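You operate a simulated robot arm through the tools that you are given. There is no shell and no other tool.

You are at the controls of a simulated robot arm. One attempt, no reset.

## Task
Put things in order on the top of the check bench. At the end: the black panel switch (marked "HEAT") from the top of the check bench stands where the yellow wiper pad stood; the white cartridge (marked "BOND") from the top of the check bench stands where the grey bracket stood; the yellow wiper pad stands where the white cartridge stood; the grey bracket stands where the green bench pad stood; the green bench pad stands on top of the black coil; whatever was shut is shut again. Leave all else as you found it, and nothing knocked over.

The check looks at the end state, three seconds after you hand in, the way a careful person would. Anything else that was tipped, shoved, dropped, spilled or broken makes it a failure.

## Robot
A 7-joint arm with a two-finger parallel gripper, fixed in place. Base frame: the origin is at the foot of the arm, x ahead of it, y to its left, z up; the work surface is at about z = 0. Units: mm, degrees, N and s.
With the tool pointing down near the work surface it reaches from about 240 to 620 mm from the base axis. Its first joint turns from -66.0 to 66.0 degrees. Payload 2.6 kg.
The tool frame sits at the grasp point between the pads (the TCP): z along the fingers, y along the line on which they close. The tips reach 30 mm beyond it. Largest opening 94 mm; finger width 28, thickness 10; the body of the gripper, 50 by 96 mm, starts 55 mm behind the TCP.
Orientation is that of the tool frame in the base frame, as a unit quaternion [w, x, y, z]. With the fingers straight down and closing along the base's y, the tool's x points along the base's -x, its y along +y and its z along -z.

## Interface
- The arm moves only by the tool arm_command. Its argument "moves" is a list of rows, each a list of 2 entries, a list of its own where there are three numbers: the shift along the tool's x, y, z in units of 150 mm (1.0 is 150 mm), then the turn, a rotation vector about the tool's x, y, z in units of 120 degrees (1.0 is 120 degrees). In form: [[[tx, ty, tz], [ax, ay, az]], ...]. A call has 1 to 20 rows; each row is the pose to reach, as a shift and turn from the pose commanded when the call began, along the tool's axes at that moment. "fingers" is the finger opening in mm, from 0 to 94, set as the call begins (left out, the last holds). A call with a number of a shift or a turn outside -1 to 1 is refused whole. Rows are played at 5 a second. More than 50 mm and 8.6 degrees between two rows, or a gripper value outside its range, and nothing of the call is played. A pose out of reach is approached as far as the arm can. The call stops where the force on the tool passes 40 N (or 10 N more than at its start, if that is more) or the arm is blocked; 0.2 s more then pass. Each finger travels about 72 mm/s and halts on what it meets, pressing with about 27 N; the grip force reading is that of the motor and also rises with nothing between the fingers. The clock runs only during rows and for 0.2 s after the last one: add rows that repeat a pose to give the fingers time. The reply holds the time, the measured pose of the TCP, the force on the tool along the base axes, the opening and the grip force, in the units named above and with some noise, with the torque about the TCP (base axes, N m) and any sound that the robot's microphone picked up.
- Cameras (640 x 400 px; columns grow to the right, rows downward): "scene" is fixed at [43.7, 450.8, 549.1]; the picture's right is [-0.59, -0.80, 0.00], its down [-0.57, 0.42, -0.70] and it looks along [0.57, -0.42, -0.71] (base axes); focal length 316 px, centre (320, 200). "wrist" rides on the gripper at [76, 14, -102] in the tool frame; the picture's right is [-0.18, 0.98, 0.00], its down [-0.75, -0.14, -0.64] and it looks along [-0.63, -0.12, 0.77] (tool axes); focal length 243 px, centre (320, 200). There is no depth. A picture from a camera that has moved, and an enlarged one, comes with that camera's place and axes in the base frame and with its lens.
- snapshot(camera): a new picture of that camera. It takes no simulated time.
- enlarge(camera, box): a new picture of the part [left, top, right, bottom] of that camera's present view, enlarged. It takes no simulated time.
- job_done(): hands the job in; it is judged then, once.

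Nothing tells you positions but the pictures and the camera data. Unless the task says otherwise, let go and move clear before handing in.

The tools are called after ">>>" as a command line: name --argument value ..., lists and objects as JSON in quotes. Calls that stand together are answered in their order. arm_command: Moves the arm, as the interface text tells. Its arguments: {"type":"object","properties":{"moves":{"type":"array"},"fingers":{"type":"number"}},"required":["moves"]} The other tools are called the same way: snapshot (camera) takes a picture; enlarge (camera, box) takes an enlarged picture of a part of a camera's view; job_done () hands the job in.

At the start:

```text
clock: 0.0
eef_pos: [317.8, -85.4, 243.6]
ee_rot: [-0.001, -0.001, 1.0, 0.0]
wrist_force: [0.4, 0.3, -0.1]
wrist_torque: [-0.01, 0.0, 0.04]
opening: 94.1
grip_force: 0.1
```

scene: 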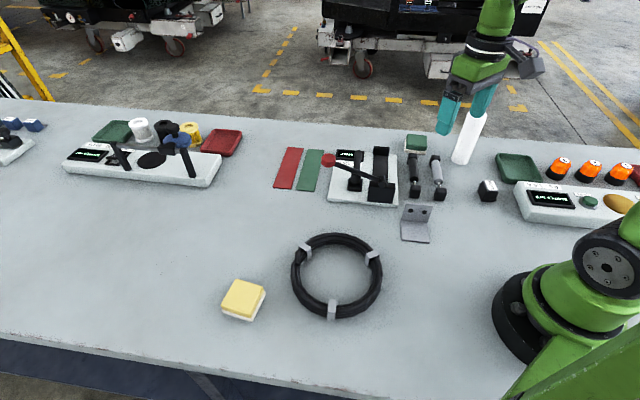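
wrist: 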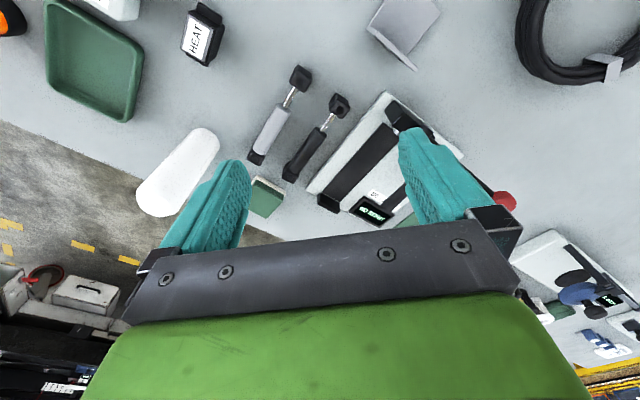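

I see the bench with a coil, yellow pad, grey bracket, black switch, a white cartridge and a green pad behind some tools. I'll first take closer views before moving.

>>> enlarge --camera "scene" --box '[380, 100, 540, 260]'

>>> enlarge --camera "scene" --box '[200, 200, 440, 350]'

>>> enlarge --camera "wrist" --box '[120, 0, 440, 240]'

>>> enlarge --camera "scene" --box '[260, 120, 460, 245]'

```text
2.50 times, centred on (460, 180) of scene
camera zoom: at [43.7, 450.8, 549.1], right [-0.59, -0.8, 0.0], down [-0.57, 0.42, -0.7], along [0.57, -0.42, -0.71], focal length 789 px, centre (-30, 250)
```

zoom: 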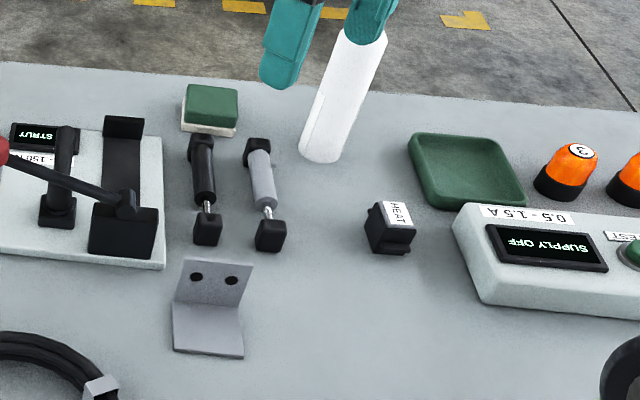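

```text
2.67 times, centred on (320, 275) of scene
camera zoom: at [43.7, 450.8, 549.1], right [-0.59, -0.8, 0.0], down [-0.57, 0.42, -0.7], along [0.57, -0.42, -0.71], focal length 842 px, centre (320, 0)
```

zoom: 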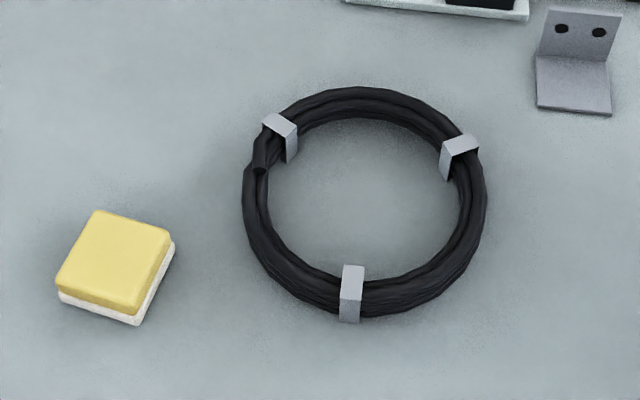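

```text
1.67 times, centred on (280, 120) of wrist
camera zoom: at [239.6, -73.1, 347.5], right [0.18, 0.98, 0.0], down [0.75, -0.14, 0.64], along [0.63, -0.12, -0.77], focal length 404 px, centre (387, 333)
```

zoom: 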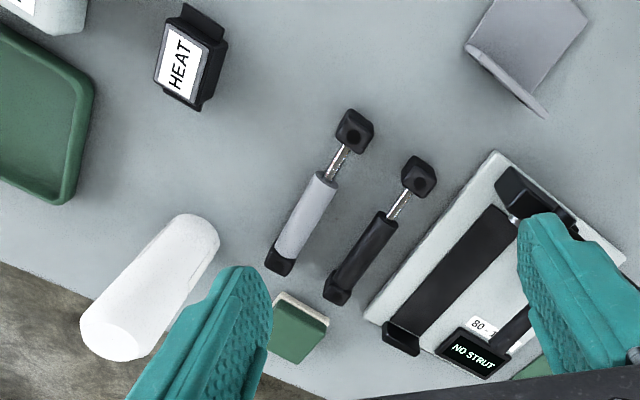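

```text
3.20 times, centred on (360, 182) of scene
camera zoom: at [43.7, 450.8, 549.1], right [-0.59, -0.8, 0.0], down [-0.57, 0.42, -0.7], along [0.57, -0.42, -0.71], focal length 1010 px, centre (192, 256)
```

zoom: 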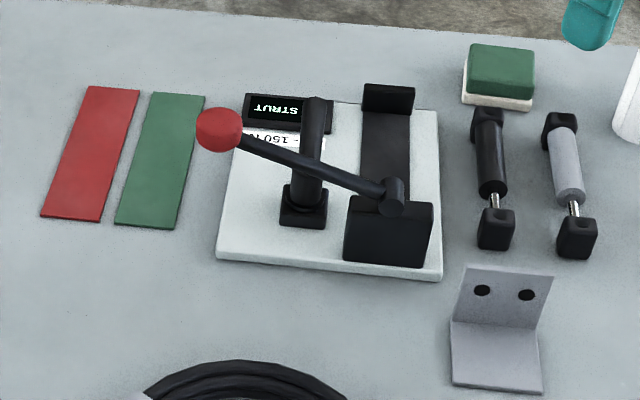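

The cartridge is standing (about 140 mm tall, near (377,-287)). The green pad is near (495,-230), the bracket near (280,13), the yellow pad near (353,398) and the coil centre near (290,228). I'll move over the green pad for a closer look.

>>> arm_command --moves '[[[-0.19, -0.15, 0.0], [0, 0, 0]], [[-0.38, -0.3, 0.0], [0, 0, 0]], [[-0.57, -0.45, 0.0], [0, 0, 0]], [[-0.76, -0.6, 0.0], [0, 0, 0]], [[-0.933, -0.8, 0.0], [0, 0, 0]], [[-0.933, -0.8, 0.0], [0, 0, 0]]]' --fingers 94

```text
clock: 1.4
eef_pos: [457.5, -206.4, 245.9]
ee_rot: [-0.001, 0.0, 1.0, 0.0]
wrist_force: [0.1, 0.6, 0.9]
wrist_torque: [0.0, -0.01, -0.01]
opening: 93.9
grip_force: 0.2
```

The arm is now near the green pad at height; I'll take pictures from both cameras.

>>> snapshot --camera "wrist"

>>> snapshot --camera "scene"

```text
taken
camera wrist: at [381.1, -193.7, 349.0], right [0.18, 0.98, 0.0], down [0.75, -0.14, 0.64], along [0.63, -0.12, -0.77], focal length 243 px, centre (320, 200)
```

wrist: 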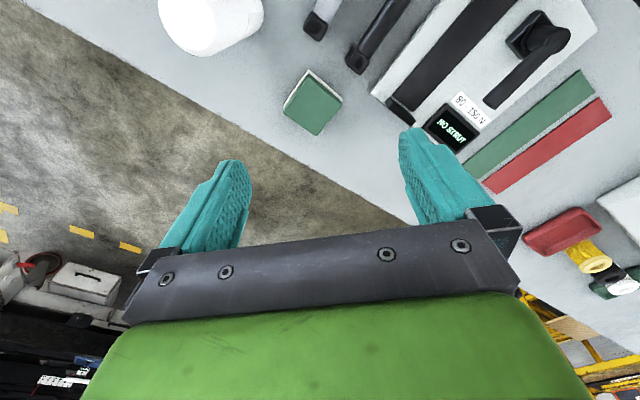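

```text
taken
```

scene: 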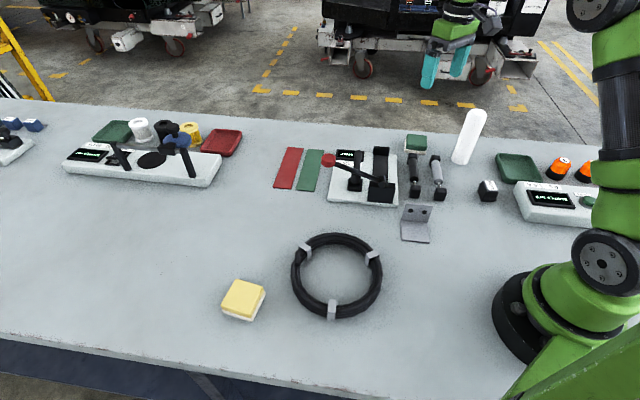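

The green pad is visible between the struts and the bench edge. I'll enlarge it and the cartridge.

>>> enlarge --camera "wrist" --box '[240, 0, 400, 150]'

>>> enlarge --camera "scene" --box '[380, 90, 510, 210]'

```text
2.67 times, centred on (320, 75) of wrist
camera zoom: at [381.1, -193.7, 349.0], right [0.18, 0.98, 0.0], down [0.75, -0.14, 0.64], along [0.63, -0.12, -0.77], focal length 647 px, centre (320, 533)
```

zoom: 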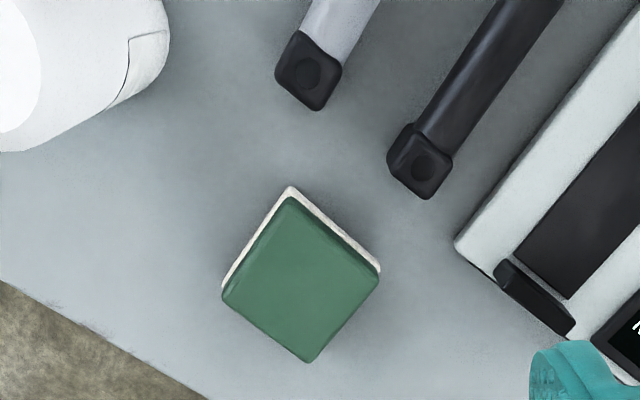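

```text
3.33 times, centred on (445, 150) of scene
camera zoom: at [43.7, 450.8, 549.1], right [-0.59, -0.8, 0.0], down [-0.57, 0.42, -0.7], along [0.57, -0.42, -0.71], focal length 1052 px, centre (-97, 367)
```

zoom: 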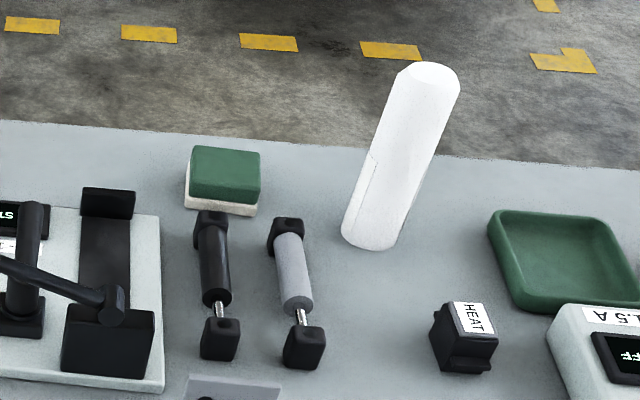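

The green pad's base is a 60 mm square, with its centre at about (491,-226) and its sides at about 41° and -49°. I'll hover above it with the fingers set to close along the 41° direction, clear of the struts and the fixture.

>>> arm_command --moves '[[[-0.037, -0.022, 0.1], [0, 0, 0.068]], [[-0.074, -0.044, 0.2], [0, 0, 0.136]], [[-0.111, -0.066, 0.3], [0, 0, 0.204]], [[-0.148, -0.088, 0.4], [0, 0, 0.272]], [[-0.185, -0.11, 0.5], [0, 0, 0.34]], [[-0.223, -0.133, 0.6], [0, 0, 0.408]], [[-0.223, -0.133, 0.6], [0, 0, 0.408]], [[-0.223, -0.133, 0.6], [0, 0, 0.408]]]' --fingers 88

>>> snapshot --camera "wrist"

>>> enlarge --camera "scene" --box '[340, 60, 500, 160]'

```text
clock: 3.2
eef_pos: [491.4, -225.7, 155.6]
ee_rot: [0.001, 0.415, 0.91, 0.0]
wrist_force: [0.1, -1.0, -0.5]
wrist_torque: [-0.01, -0.04, 0.0]
opening: 88.0
grip_force: 0.0
```

```text
taken
camera wrist: at [450.9, -159.7, 257.9], right [0.86, 0.51, 0.0], down [0.39, -0.66, 0.64], along [0.32, -0.55, -0.77], focal length 243 px, centre (320, 200)
```

wrist: 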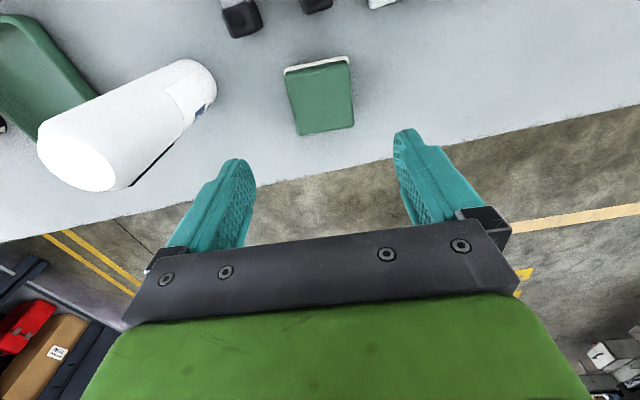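

```text
4.00 times, centred on (420, 110) of scene
camera zoom: at [43.7, 450.8, 549.1], right [-0.59, -0.8, 0.0], down [-0.57, 0.42, -0.7], along [0.57, -0.42, -0.71], focal length 1263 px, centre (-80, 560)
```

zoom: 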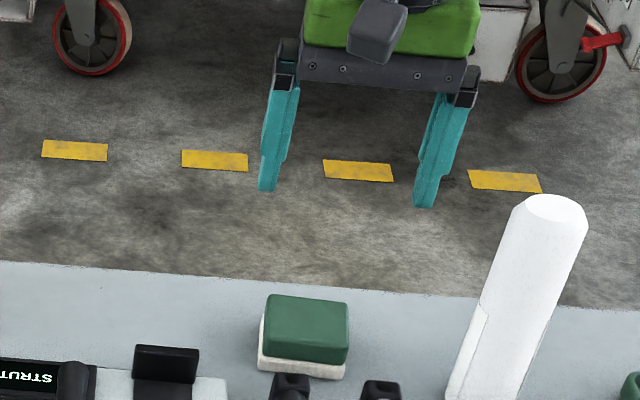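

The fingers hover above the pad. I'll enlarge the wrist view to fine-tune centring and yaw.

>>> enlarge --camera "wrist" --box '[240, 30, 400, 150]'

```text
3.33 times, centred on (320, 90) of wrist
camera zoom: at [450.9, -159.7, 257.9], right [0.86, 0.51, 0.0], down [0.39, -0.66, 0.64], along [0.32, -0.55, -0.77], focal length 809 px, centre (320, 567)
```

zoom: 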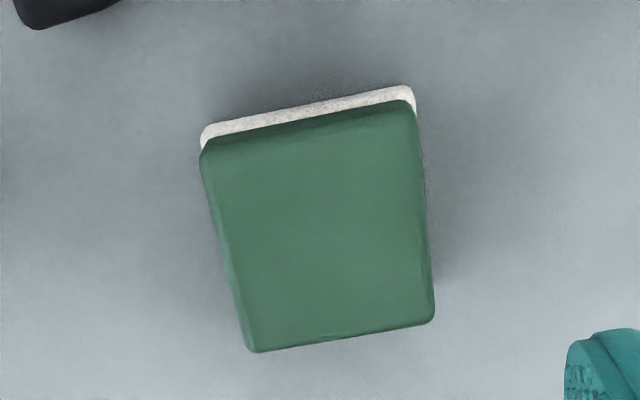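

The pad centre works out at about (490,-225), well within the finger opening. I'll descend to just above the bench.

>>> arm_command --moves '[[[0.006, 0, 0.2], [0, 0, 0]], [[0.006, 0, 0.4], [0, 0, 0]], [[0.006, 0, 0.6], [0, 0, 0]], [[0.006, 0, 0.72], [0, 0, 0]], [[0.006, 0, 0.78], [0, 0, 0]], [[0.006, 0, 0.8], [0, 0, 0]], [[0.006, 0, 0.8], [0, 0, 0]]]' --fingers 88

>>> snapshot --camera "wrist"

>>> enlarge --camera "scene" --box '[340, 90, 500, 190]'

```text
clock: 4.8
eef_pos: [491.2, -223.5, 34.0]
ee_rot: [0.0, 0.414, 0.91, 0.0]
wrist_force: [-0.8, 0.8, -0.3]
wrist_torque: [-0.01, 0.02, -0.01]
opening: 88.0
grip_force: 0.1
```

```text
taken
camera wrist: at [449.1, -160.1, 137.4], right [0.86, 0.51, 0.0], down [0.39, -0.66, 0.64], along [0.33, -0.55, -0.77], focal length 243 px, centre (320, 200)
```

wrist: 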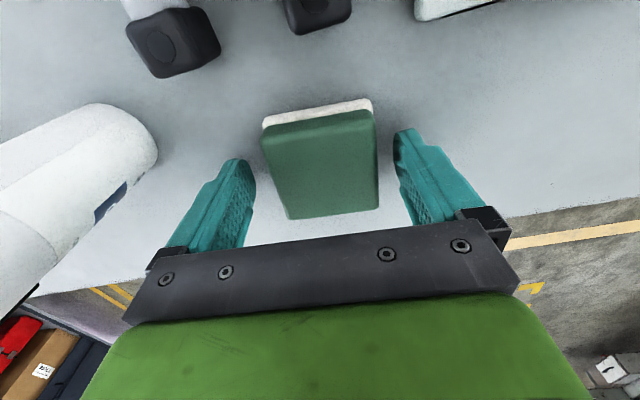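

```text
4.00 times, centred on (420, 140) of scene
camera zoom: at [43.7, 450.8, 549.1], right [-0.59, -0.8, 0.0], down [-0.57, 0.42, -0.7], along [0.57, -0.42, -0.71], focal length 1263 px, centre (-80, 440)
```

zoom: 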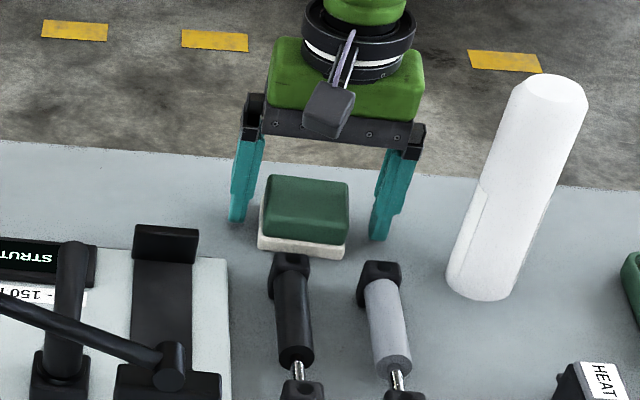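

The fingers straddle the green pad cleanly. I'll close on it.

>>> arm_command --moves '[[[0, 0, 0], [0, 0, 0]], [[0, 0, 0], [0, 0, 0]], [[0, 0, 0], [0, 0, 0]], [[0, 0, 0], [0, 0, 0]], [[0, 0, 0], [0, 0, 0]]]' --fingers 45

```text
clock: 6.0
eef_pos: [491.2, -226.0, 34.9]
ee_rot: [0.0, 0.415, 0.91, 0.001]
wrist_force: [-0.7, 0.2, 0.4]
wrist_torque: [-0.04, 0.08, -0.01]
opening: 59.0
grip_force: 27.2
```

The grip reads 27 N at a 59 mm opening, so the pad is held. I'll lift it.

>>> arm_command --moves '[[[0, 0, -0.1], [0, 0, 0]], [[0, 0, -0.3], [0, 0, 0]], [[0, 0, -0.5], [0, 0, 0]], [[0, 0, -0.7], [0, 0, 0]], [[0, 0, -0.9], [0, 0, 0]], [[0, 0, -1.0], [0, 0, 0]], [[0, 0, -1.0], [0, 0, 0]]]'

>>> snapshot --camera "wrist"

```text
clock: 7.6
eef_pos: [490.8, -225.5, 185.6]
ee_rot: [0.0, 0.415, 0.91, 0.0]
wrist_force: [-0.1, 0.4, -0.8]
wrist_torque: [0.03, 0.0, 0.02]
opening: 59.1
grip_force: 27.4
```

```text
taken
camera wrist: at [449.4, -160.0, 287.5], right [0.86, 0.51, 0.0], down [0.39, -0.66, 0.64], along [0.33, -0.55, -0.77], focal length 243 px, centre (320, 200)
```

wrist: 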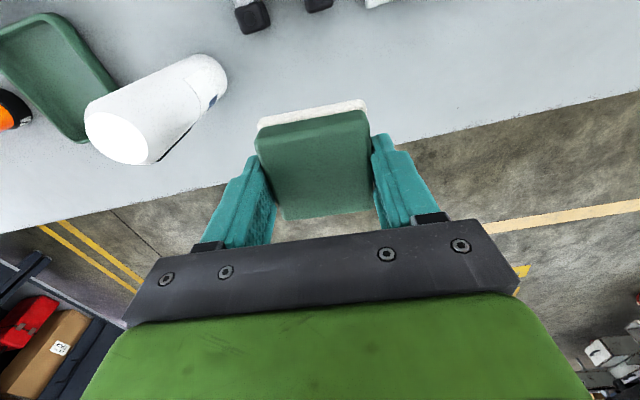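

The pad is held firmly. Now I'll lift further and carry it over toward the coil, rotating the yaw back to neutral on the way.

>>> arm_command --moves '[[[0, 0, -0.2], [0, 0, 0]], [[0.1, 0.03, -0.4], [0, 0, -0.05]], [[0.25, 0.075, -0.4], [0, 0, -0.1]], [[0.4, 0.12, -0.4], [0, 0, -0.16]], [[0.55, 0.165, -0.4], [0, 0, -0.22]], [[0.7, 0.21, -0.4], [0, 0, -0.28]], [[0.85, 0.255, -0.4], [0, 0, -0.345]], [[1.0, 0.3, -0.4], [0, 0, -0.408]], [[1.0, 0.3, -0.4], [0, 0, -0.408]]]'

```text
clock: 9.6
eef_pos: [426.3, -81.2, 245.3]
ee_rot: [0.0, 0.0, 1.0, -0.001]
wrist_force: [0.4, 0.6, -0.9]
wrist_torque: [0.0, 0.04, -0.01]
opening: 59.1
grip_force: 26.8
```

I'm over the fixture area at a safe height. I'll continue toward the coil.

>>> arm_command --moves '[[[0.12, 0.16, 0], [0, 0, 0]], [[0.25, 0.33, 0], [0, 0, 0]], [[0.38, 0.5, 0], [0, 0, 0]], [[0.5, 0.67, 0], [0, 0, 0]], [[0.63, 0.84, 0], [0, 0, 0]], [[0.75, 1.0, 0], [0, 0, 0]], [[0.75, 1.0, 0], [0, 0, 0]]]'

>>> snapshot --camera "wrist"

>>> snapshot --camera "scene"

```text
clock: 11.2
eef_pos: [312.0, 67.4, 243.9]
ee_rot: [0.0, 0.0, 1.0, 0.0]
wrist_force: [-0.1, 0.5, -0.8]
wrist_torque: [0.0, 0.02, 0.04]
opening: 59.2
grip_force: 26.7
```

```text
taken
camera wrist: at [234.0, 79.8, 347.0], right [0.18, 0.98, 0.0], down [0.75, -0.14, 0.64], along [0.63, -0.12, -0.77], focal length 243 px, centre (320, 200)
```

wrist: 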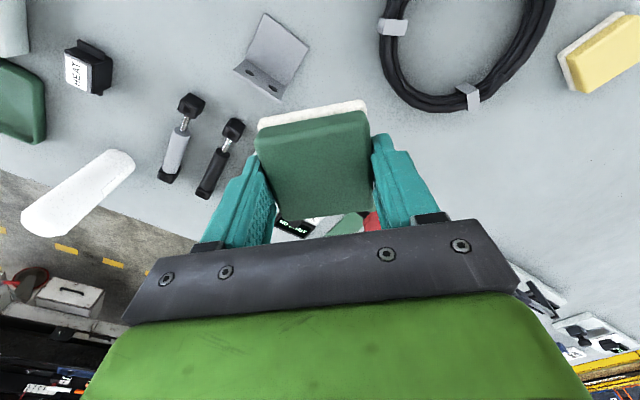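

```text
taken
```

scene: 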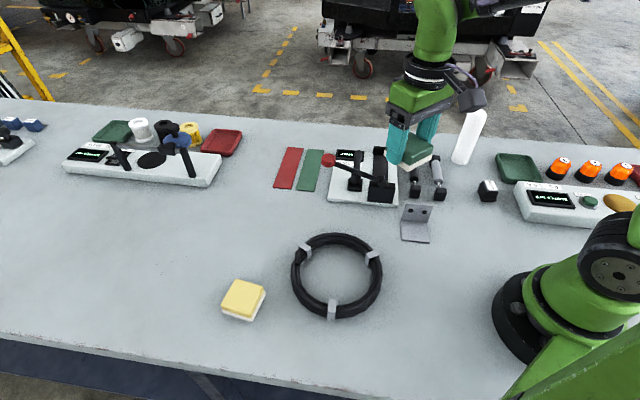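

From here the wrist camera sees the bracket, the coil and part of the yellow pad. I'll enlarge them to measure positions.

>>> enlarge --camera "wrist" --box '[360, 0, 560, 125]'

>>> enlarge --camera "wrist" --box '[200, 0, 360, 100]'

```text
3.20 times, centred on (460, 62) of wrist
camera zoom: at [234.0, 79.8, 347.0], right [0.18, 0.98, 0.0], down [0.75, -0.14, 0.64], along [0.63, -0.12, -0.77], focal length 776 px, centre (-128, 640)
```

zoom: 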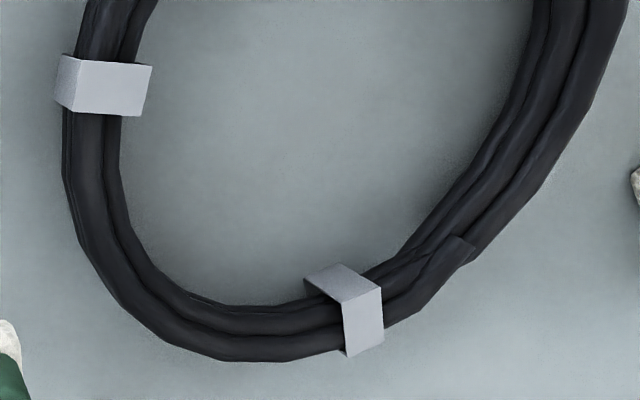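

```text
4.00 times, centred on (280, 50) of wrist
camera zoom: at [234.0, 79.8, 347.0], right [0.18, 0.98, 0.0], down [0.75, -0.14, 0.64], along [0.63, -0.12, -0.77], focal length 970 px, centre (480, 800)
```

zoom: 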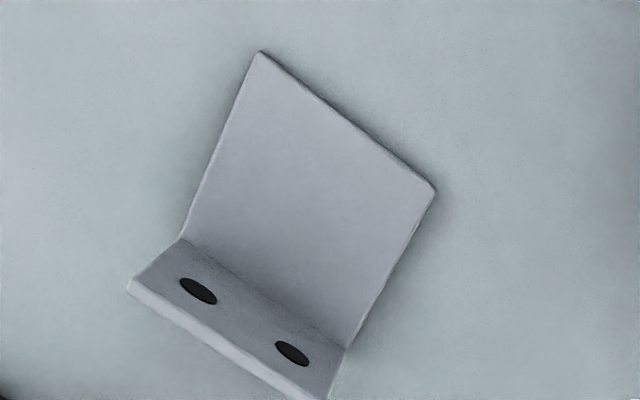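

The coil centre is near (293,234), with clips on it. The clip at about (370,254) has a flat top at z≈25. I'll check how the pad sits in the hand and look at the yellow pad from here.

>>> enlarge --camera "wrist" --box '[240, 80, 400, 230]'

>>> enlarge --camera "scene" --box '[350, 90, 480, 190]'

```text
2.67 times, centred on (320, 155) of wrist
camera zoom: at [234.0, 79.8, 347.0], right [0.18, 0.98, 0.0], down [0.75, -0.14, 0.64], along [0.63, -0.12, -0.77], focal length 647 px, centre (320, 320)
```

zoom: 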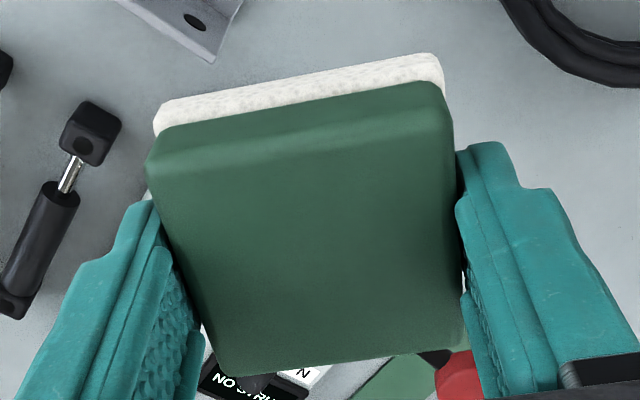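

```text
4.00 times, centred on (415, 140) of scene
camera zoom: at [43.7, 450.8, 549.1], right [-0.59, -0.8, 0.0], down [-0.57, 0.42, -0.7], along [0.57, -0.42, -0.71], focal length 1263 px, centre (-60, 440)
```

zoom: 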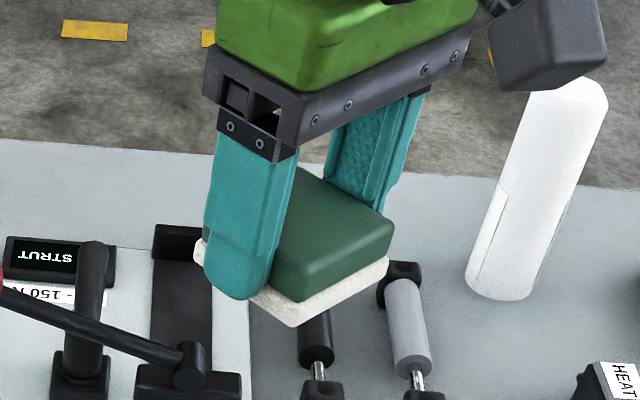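

The pad is centred in the grip. I'll move close to the clip at the far side of the coil.

>>> arm_command --moves '[[[-0.07, 0.17, 0], [0, 0, 0]], [[-0.14, 0.34, 0], [0, 0, 0]], [[-0.21, 0.51, 0], [0, 0, -0.03]], [[-0.28, 0.68, 0], [0, 0, -0.06]], [[-0.35, 0.84, 0], [0, 0, -0.09]], [[-0.39, 1.0, 0], [0, 0, -0.108]], [[-0.39, 1.0, 0.0], [0, 0, -0.108]]]'

>>> snapshot --camera "wrist"

>>> enlarge --camera "wrist" --box '[240, 0, 440, 125]'

>>> snapshot --camera "scene"

```text
clock: 12.8
eef_pos: [371.9, 219.4, 243.3]
ee_rot: [0.001, -0.112, 0.994, 0.0]
wrist_force: [0.0, 0.0, -0.7]
wrist_torque: [-0.01, 0.0, -0.01]
opening: 59.1
grip_force: 27.6
```

```text
taken
camera wrist: at [293.4, 215.2, 345.8], right [-0.04, 1.0, 0.0], down [0.77, 0.03, 0.64], along [0.64, 0.03, -0.77], focal length 243 px, centre (320, 200)
```

wrist: 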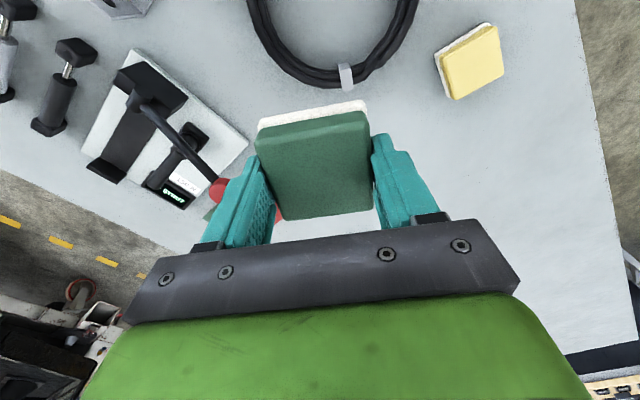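

```text
3.20 times, centred on (340, 62) of wrist
camera zoom: at [293.4, 215.2, 345.8], right [-0.04, 1.0, 0.0], down [0.77, 0.03, 0.64], along [0.64, 0.03, -0.77], focal length 776 px, centre (256, 640)
```

zoom: 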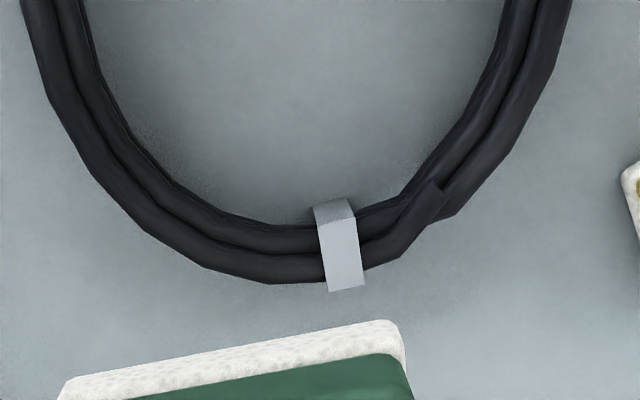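

```text
taken
```

scene: 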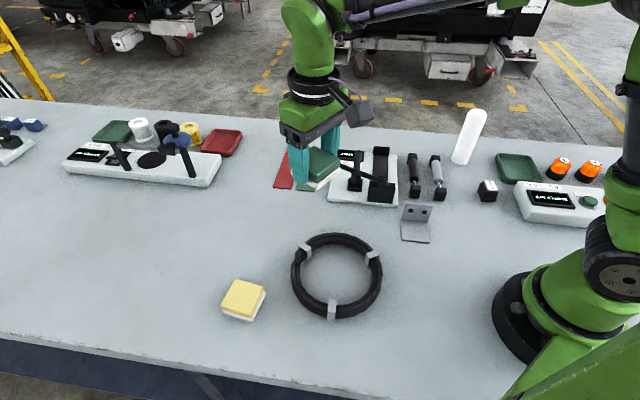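

There is a cable tail next to this clip, so I'd rather use the clean clip near (274,154). I'll move to where I can see that one close up.

>>> arm_command --moves '[[[0.088, -0.074, 0.1], [0, 0, 0.045]], [[0.176, -0.148, 0.22], [0, 0, 0.09]], [[0.264, -0.222, 0.35], [0, 0, 0.135]], [[0.352, -0.296, 0.48], [0, 0, 0.18]], [[0.441, -0.37, 0.6], [0, 0, 0.225]], [[0.441, -0.37, 0.6], [0, 0, 0.225]], [[0.441, -0.37, 0.6], [0, 0, 0.225]]]'

>>> snapshot --camera "wrist"

>>> enlarge --camera "wrist" --box '[220, 0, 420, 125]'

>>> enlarge --camera "scene" --box '[270, 200, 430, 330]'

```text
clock: 14.4
eef_pos: [319.2, 148.7, 153.4]
ee_rot: [-0.001, 0.123, 0.992, 0.0]
wrist_force: [0.1, 0.5, -0.6]
wrist_torque: [0.04, 0.01, 0.0]
opening: 59.2
grip_force: 27.0
```

```text
taken
camera wrist: at [247.6, 180.2, 257.4], right [0.42, 0.91, 0.0], down [0.7, -0.32, 0.64], along [0.58, -0.27, -0.77], focal length 243 px, centre (320, 200)
```

wrist: 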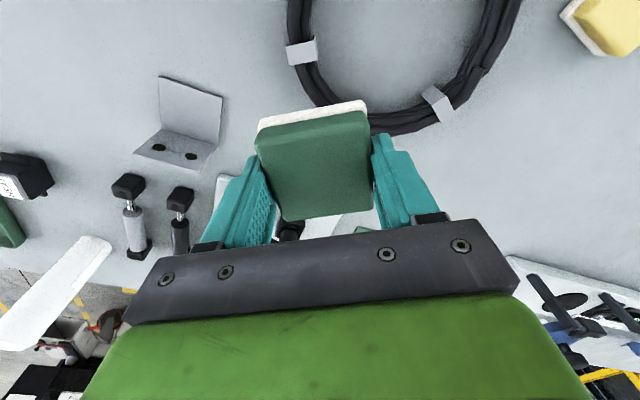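

```text
3.20 times, centred on (320, 62) of wrist
camera zoom: at [247.6, 180.2, 257.4], right [0.42, 0.91, 0.0], down [0.7, -0.32, 0.64], along [0.58, -0.27, -0.77], focal length 776 px, centre (320, 640)
```

zoom: 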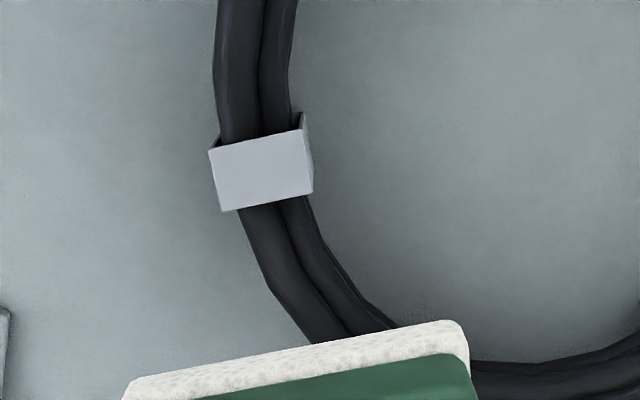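

```text
3.08 times, centred on (350, 265) of scene
camera zoom: at [43.7, 450.8, 549.1], right [-0.59, -0.8, 0.0], down [-0.57, 0.42, -0.7], along [0.57, -0.42, -0.71], focal length 972 px, centre (228, 0)
```

zoom: 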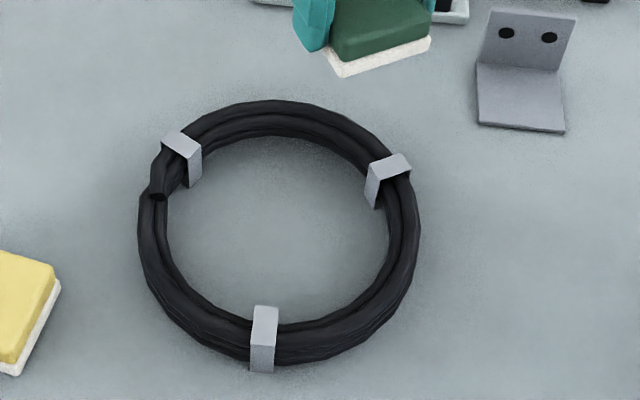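

The clip's flat top is at about (273.5,151), roughly 24 × 14 mm. I'll centre the pad over it and come down to about 15 mm above.

>>> arm_command --moves '[[[0.146, -0.026, 0], [0, 0, 0]], [[0.292, -0.053, 0], [0, 0, 0]], [[0.292, -0.053, 0.15], [0, 0, 0]], [[0.292, -0.053, 0.3], [0, 0, 0]], [[0.292, -0.053, 0.42], [0, 0, 0]], [[0.292, -0.053, 0.52], [0, 0, 0]], [[0.292, -0.053, 0.52], [0, 0, 0]], [[0.292, -0.053, 0.52], [0, 0, 0]]]'

>>> snapshot --camera "wrist"

>>> enlarge --camera "scene" --box '[310, 190, 450, 300]'

```text
clock: 16.2
eef_pos: [276.4, 151.2, 77.9]
ee_rot: [-0.001, 0.122, 0.992, 0.0]
wrist_force: [0.1, 1.0, -0.4]
wrist_torque: [0.01, 0.03, -0.02]
opening: 59.0
grip_force: 27.0
```

```text
taken
camera wrist: at [204.4, 182.3, 179.3], right [0.42, 0.91, 0.0], down [0.7, -0.32, 0.64], along [0.58, -0.27, -0.77], focal length 243 px, centre (320, 200)
```

wrist: 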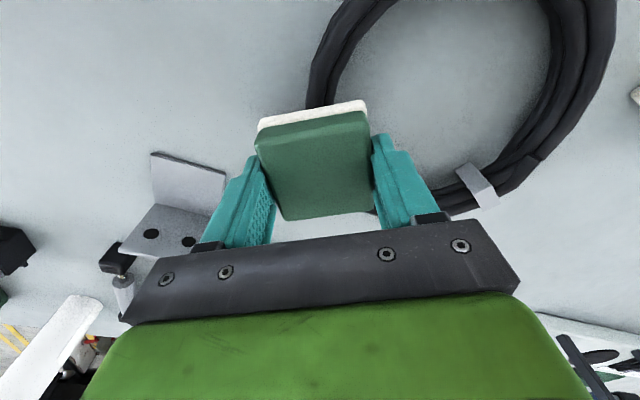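

```text
3.64 times, centred on (380, 245) of scene
camera zoom: at [43.7, 450.8, 549.1], right [-0.59, -0.8, 0.0], down [-0.57, 0.42, -0.7], along [0.57, -0.42, -0.71], focal length 1148 px, centre (102, 36)
```

zoom: 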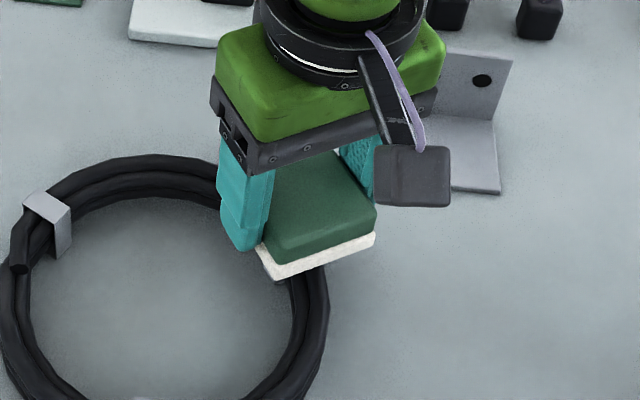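

I'm positioned right above the clip. I'll descend slowly in small steps, watching the force.

>>> arm_command --moves '[[[0, 0, 0.03], [0, 0, 0]], [[0, 0, 0.06], [0, 0, 0]], [[0, 0, 0.08], [0, 0, 0]], [[0, 0, 0.093], [0, 0, 0]], [[0, 0, 0.1], [0, 0, 0]], [[0, 0, 0.1], [0, 0, 0]]]'

```text
clock: 16.8
eef_pos: [276.2, 151.8, 70.5]
ee_rot: [0.0, 0.124, 0.992, 0.0]
wrist_force: [-3.4, -2.2, 10.7]
wrist_torque: [0.01, 0.16, 0.05]
opening: 58.9
grip_force: 27.3
stopped in row 3: the force on the tool passed its limit at 52 N (the readings are from after the stop); the commanded pose is now the measured one
```

Contact came earlier than expected (clip top near z≈36), with a brief peak and about 11 N remaining. I'll look before releasing.

>>> enlarge --camera "scene" --box '[310, 190, 450, 300]'

>>> enlarge --camera "wrist" --box '[220, 70, 420, 240]'

```text
3.64 times, centred on (380, 245) of scene
camera zoom: at [43.7, 450.8, 549.1], right [-0.59, -0.8, 0.0], down [-0.57, 0.42, -0.7], along [0.57, -0.42, -0.71], focal length 1148 px, centre (102, 36)
```

zoom: 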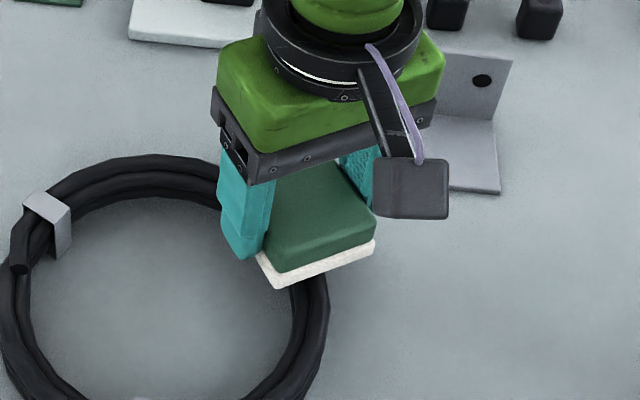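

```text
2.35 times, centred on (320, 155) of wrist
camera zoom: at [203.3, 182.2, 172.5], right [0.42, 0.91, 0.0], down [0.7, -0.32, 0.64], along [0.58, -0.27, -0.77], focal length 571 px, centre (320, 306)
```

zoom: 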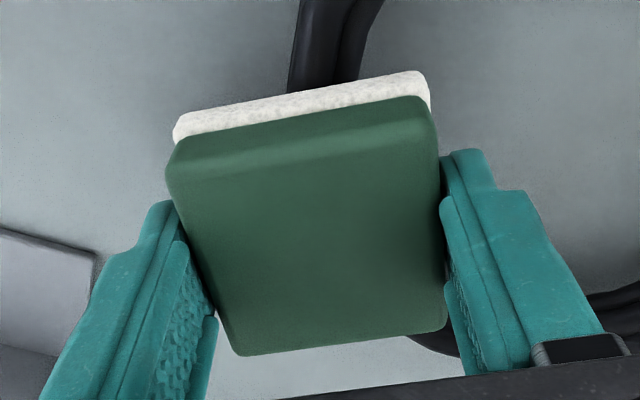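

The pad hasn't slipped in the fingers and sits over the clip. I'll release gently and raise the gripper.

>>> arm_command --moves '[[[0, 0, 0], [0, 0, 0]], [[0, 0, 0], [0, 0, 0]], [[0, 0, 0], [0, 0, 0]]]' --fingers 72

>>> enlarge --camera "scene" --box '[310, 190, 450, 300]'

>>> enlarge --camera "wrist" --box '[220, 70, 420, 240]'

```text
clock: 17.6
eef_pos: [275.6, 152.2, 70.2]
ee_rot: [0.001, 0.124, 0.992, 0.0]
wrist_force: [0.2, -0.3, 0.2]
wrist_torque: [0.03, -0.03, 0.01]
opening: 72.3
grip_force: 0.0
```

```text
3.64 times, centred on (380, 245) of scene
camera zoom: at [43.7, 450.8, 549.1], right [-0.59, -0.8, 0.0], down [-0.57, 0.42, -0.7], along [0.57, -0.42, -0.71], focal length 1148 px, centre (102, 36)
```

zoom: 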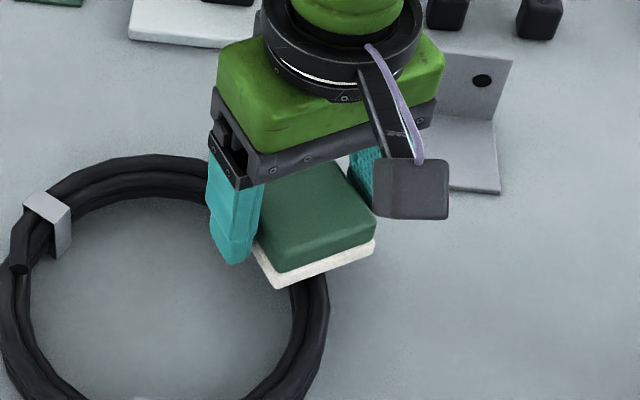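

```text
2.35 times, centred on (320, 155) of wrist
camera zoom: at [203.3, 182.2, 172.2], right [0.42, 0.91, 0.0], down [0.7, -0.32, 0.64], along [0.58, -0.27, -0.77], focal length 571 px, centre (320, 306)
```

zoom: 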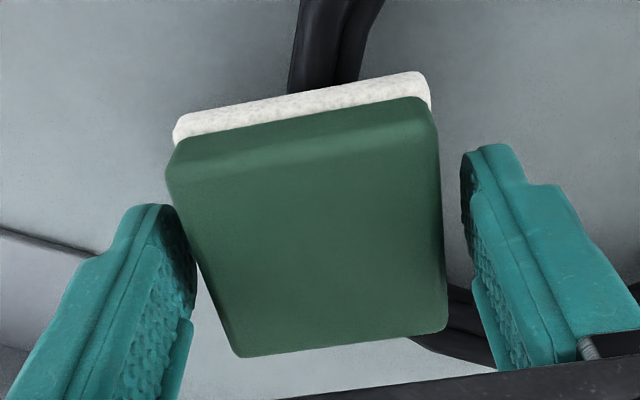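

The pad rests flat on the clip. I'll open a little wider and then rise straight up.

>>> arm_command --moves '[[[0, 0, 0], [0, 0, 0]], [[0, 0, 0], [0, 0, 0]], [[0, 0, -0.05], [0, 0, 0]], [[0, 0, -0.15], [0, 0, 0]], [[0, 0, -0.35], [0, 0, 0]], [[0, 0, -0.6], [0, 0, 0]], [[0, 0, -0.85], [0, 0, 0]], [[0, 0, -1.0], [0, 0, 0]], [[0, 0, -1.0], [0, 0, 0]]]' --fingers 84

>>> snapshot --camera "wrist"

>>> enlarge --camera "scene" --box '[270, 180, 450, 330]'

```text
clock: 19.6
eef_pos: [277.4, 149.4, 221.3]
ee_rot: [0.001, 0.122, 0.992, 0.0]
wrist_force: [0.1, -0.1, -0.2]
wrist_torque: [0.0, 0.01, -0.01]
opening: 83.9
grip_force: 0.1
```

```text
taken
camera wrist: at [203.7, 180.7, 324.1], right [0.42, 0.91, 0.0], down [0.7, -0.32, 0.64], along [0.58, -0.27, -0.77], focal length 243 px, centre (320, 200)
```

wrist: 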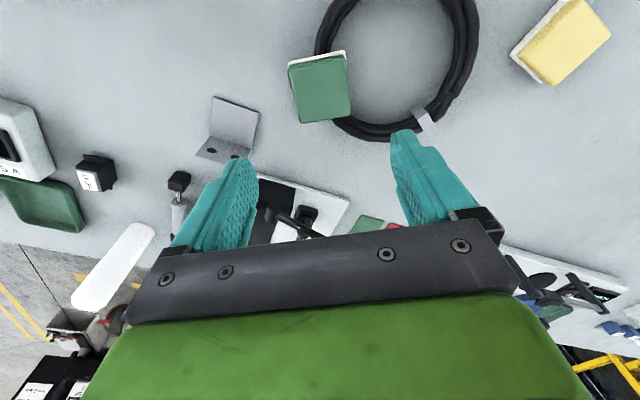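

```text
2.67 times, centred on (360, 255) of scene
camera zoom: at [43.7, 450.8, 549.1], right [-0.59, -0.8, 0.0], down [-0.57, 0.42, -0.7], along [0.57, -0.42, -0.71], focal length 842 px, centre (213, 53)
```

zoom: 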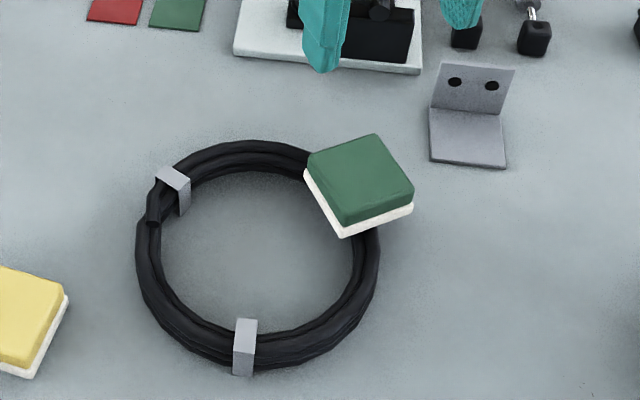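

The green pad now rests on the coil. Next is the bracket. Its base spans about (236,17), (276,57), (315,19), (275,-23), with its upright along the far side. I'll hover over the upright with the fingers set to close across it.

>>> arm_command --moves '[[[-0.046, -0.119, 0.0], [0, 0, -0.06]], [[-0.093, -0.238, 0.0], [0, 0, -0.125]], [[-0.139, -0.357, 0.0], [0, 0, -0.19]], [[-0.186, -0.475, 0.05], [0, 0, -0.25]], [[-0.232, -0.594, 0.1], [0, 0, -0.315]], [[-0.278, -0.713, 0.15], [0, 0, -0.38]], [[-0.325, -0.832, 0.2], [0, 0, -0.44]], [[-0.371, -0.951, 0.25], [0, 0, -0.5]], [[-0.371, -0.951, 0.25], [0, 0, -0.5]], [[-0.371, -0.951, 0.25], [0, 0, -0.5]]]' --fingers 60

>>> snapshot --camera "wrist"

>>> enlarge --camera "wrist" --box '[220, 0, 420, 125]'

>>> enlarge --camera "scene" --box '[320, 140, 520, 265]'

```text
clock: 21.8
eef_pos: [294.6, -1.0, 182.1]
ee_rot: [0.001, -0.39, 0.921, 0.0]
wrist_force: [-0.4, 0.3, -0.8]
wrist_torque: [-0.01, -0.03, 0.01]
opening: 59.8
grip_force: 0.0
```

```text
taken
camera wrist: at [230.2, -47.8, 285.3], right [-0.58, 0.82, 0.0], down [0.63, 0.44, 0.64], along [0.53, 0.37, -0.77], focal length 243 px, centre (320, 200)
```

wrist: 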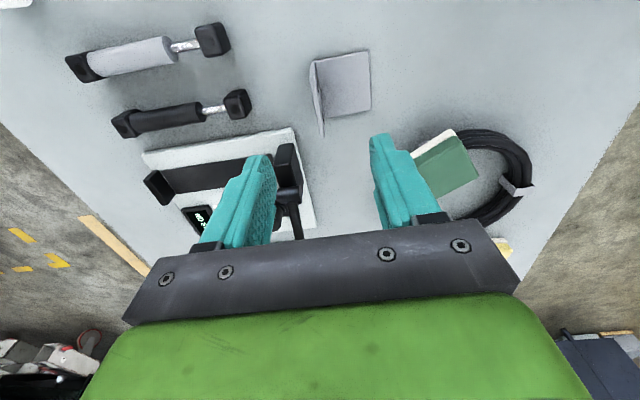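

```text
3.20 times, centred on (320, 62) of wrist
camera zoom: at [230.2, -47.8, 285.3], right [-0.58, 0.82, 0.0], down [0.63, 0.44, 0.64], along [0.53, 0.37, -0.77], focal length 776 px, centre (320, 640)
```

zoom: 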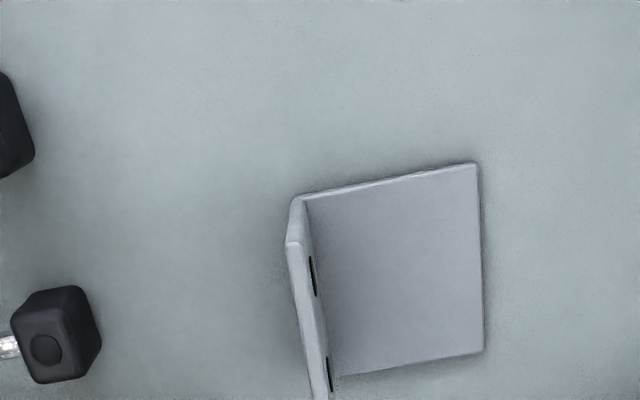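

```text
3.20 times, centred on (420, 202) of scene
camera zoom: at [43.7, 450.8, 549.1], right [-0.59, -0.8, 0.0], down [-0.57, 0.42, -0.7], along [0.57, -0.42, -0.71], focal length 1010 px, centre (0, 192)
```

zoom: 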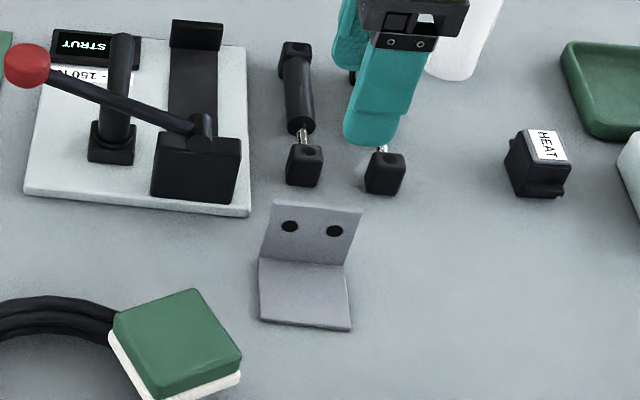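

The bracket footprint centre is about (277,15.5), and the upright's middle is at about (298,-3) with its top near z=54. I'll shift slightly and descend astride the upright.

>>> arm_command --moves '[[[-0.022, -0.024, 0.0], [0, 0, 0]], [[-0.022, -0.024, 0.2], [0, 0, 0]], [[-0.022, -0.024, 0.4], [0, 0, 0]], [[-0.022, -0.024, 0.55], [0, 0, 0]], [[-0.022, -0.024, 0.6], [0, 0, 0]], [[-0.022, -0.024, 0.6], [0, 0, 0]]]' --fingers 60

>>> snapshot --camera "wrist"

>>> enlarge --camera "scene" --box '[340, 150, 480, 260]'

```text
clock: 23.2
eef_pos: [298.5, 0.7, 90.1]
ee_rot: [0.0, -0.391, 0.92, 0.0]
wrist_force: [0.3, 0.0, -0.1]
wrist_torque: [-0.02, 0.0, -0.01]
opening: 59.6
grip_force: 0.0
```

```text
taken
camera wrist: at [234.7, -46.5, 193.5], right [-0.58, 0.82, 0.0], down [0.63, 0.44, 0.64], along [0.53, 0.37, -0.77], focal length 243 px, centre (320, 200)
```

wrist: 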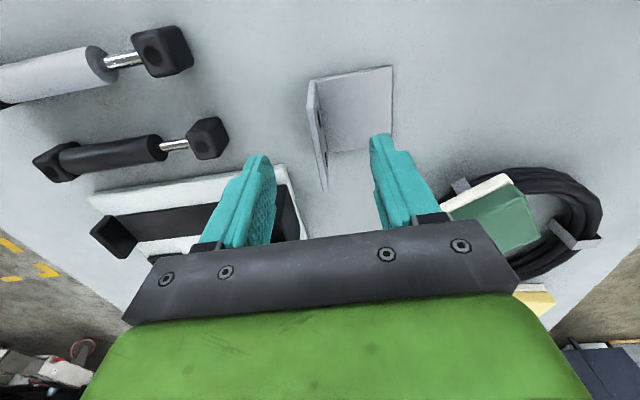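

```text
3.64 times, centred on (410, 205) of scene
camera zoom: at [43.7, 450.8, 549.1], right [-0.59, -0.8, 0.0], down [-0.57, 0.42, -0.7], along [0.57, -0.42, -0.71], focal length 1148 px, centre (-7, 182)
```

zoom: 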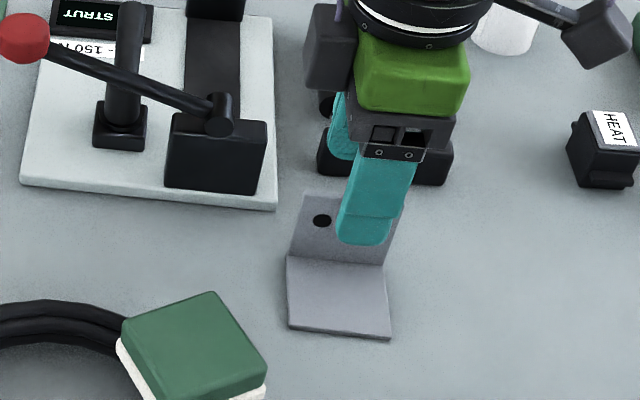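

The upright is centred between the fingers. I'll go down to grip height and close.

>>> arm_command --moves '[[[0, 0, 0.15], [0, 0, 0]], [[0, 0, 0.26], [0, 0, 0]], [[0, 0, 0.31], [0, 0, 0]], [[0, 0, 0.31], [0, 0, 0]]]' --fingers 60

>>> snapshot --camera "wrist"

>>> enlarge --camera "scene" --box '[340, 150, 480, 260]'

```text
clock: 24.2
eef_pos: [300.3, -1.3, 44.2]
ee_rot: [0.0, -0.389, 0.921, 0.0]
wrist_force: [0.4, -0.3, 0.5]
wrist_torque: [0.0, 0.02, 0.01]
opening: 59.9
grip_force: 0.0
```

```text
taken
camera wrist: at [235.0, -48.6, 147.7], right [-0.58, 0.82, 0.0], down [0.63, 0.44, 0.64], along [0.53, 0.37, -0.77], focal length 243 px, centre (320, 200)
```

wrist: 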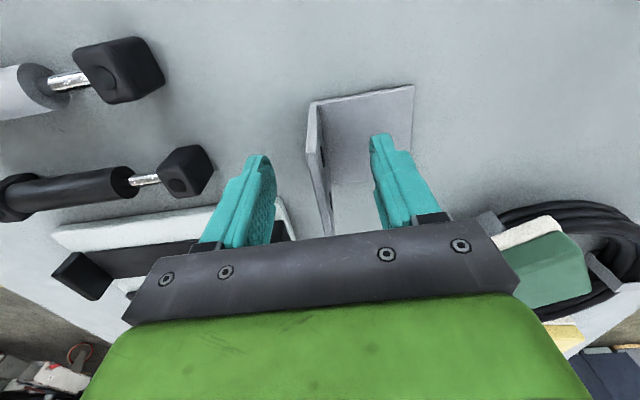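

```text
3.64 times, centred on (410, 205) of scene
camera zoom: at [43.7, 450.8, 549.1], right [-0.59, -0.8, 0.0], down [-0.57, 0.42, -0.7], along [0.57, -0.42, -0.71], focal length 1148 px, centre (-7, 182)
```

zoom: 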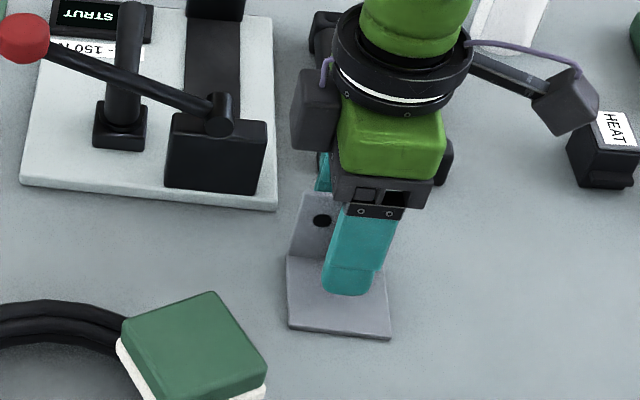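

Both fingers are clear of the base plate and the strut. I'll close on the upright.

>>> arm_command --moves '[[[0, 0, 0], [0, 0, 0]], [[0, 0, 0], [0, 0, 0]], [[0, 0, 0], [0, 0, 0]], [[0, 0, 0], [0, 0, 0]], [[0, 0, 0], [0, 0, 0]]]' --fingers 0

>>> enlarge --camera "wrist" --box '[240, 60, 440, 240]'

>>> enlarge --camera "scene" --box '[340, 150, 480, 260]'

```text
clock: 25.4
eef_pos: [301.5, -1.0, 45.6]
ee_rot: [0.001, -0.389, 0.921, 0.001]
wrist_force: [-0.3, 0.8, -0.5]
wrist_torque: [0.01, 0.02, -0.01]
opening: 9.2
grip_force: 27.1
```

```text
2.22 times, centred on (340, 150) of wrist
camera zoom: at [235.1, -48.6, 147.9], right [-0.58, 0.82, 0.0], down [0.63, 0.44, 0.64], along [0.53, 0.37, -0.77], focal length 539 px, centre (276, 311)
```

zoom: 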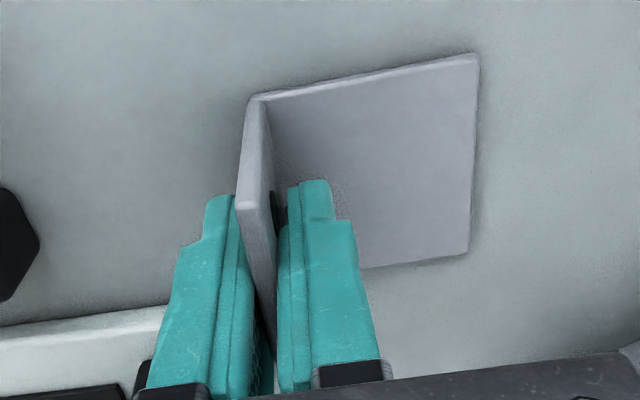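

```text
3.64 times, centred on (410, 205) of scene
camera zoom: at [43.7, 450.8, 549.1], right [-0.59, -0.8, 0.0], down [-0.57, 0.42, -0.7], along [0.57, -0.42, -0.71], focal length 1148 px, centre (-7, 182)
```

zoom: 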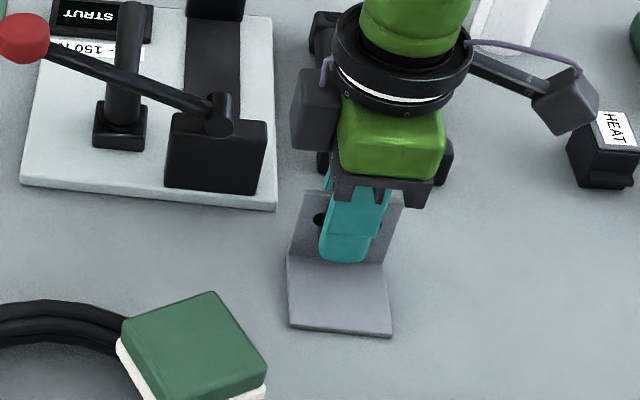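

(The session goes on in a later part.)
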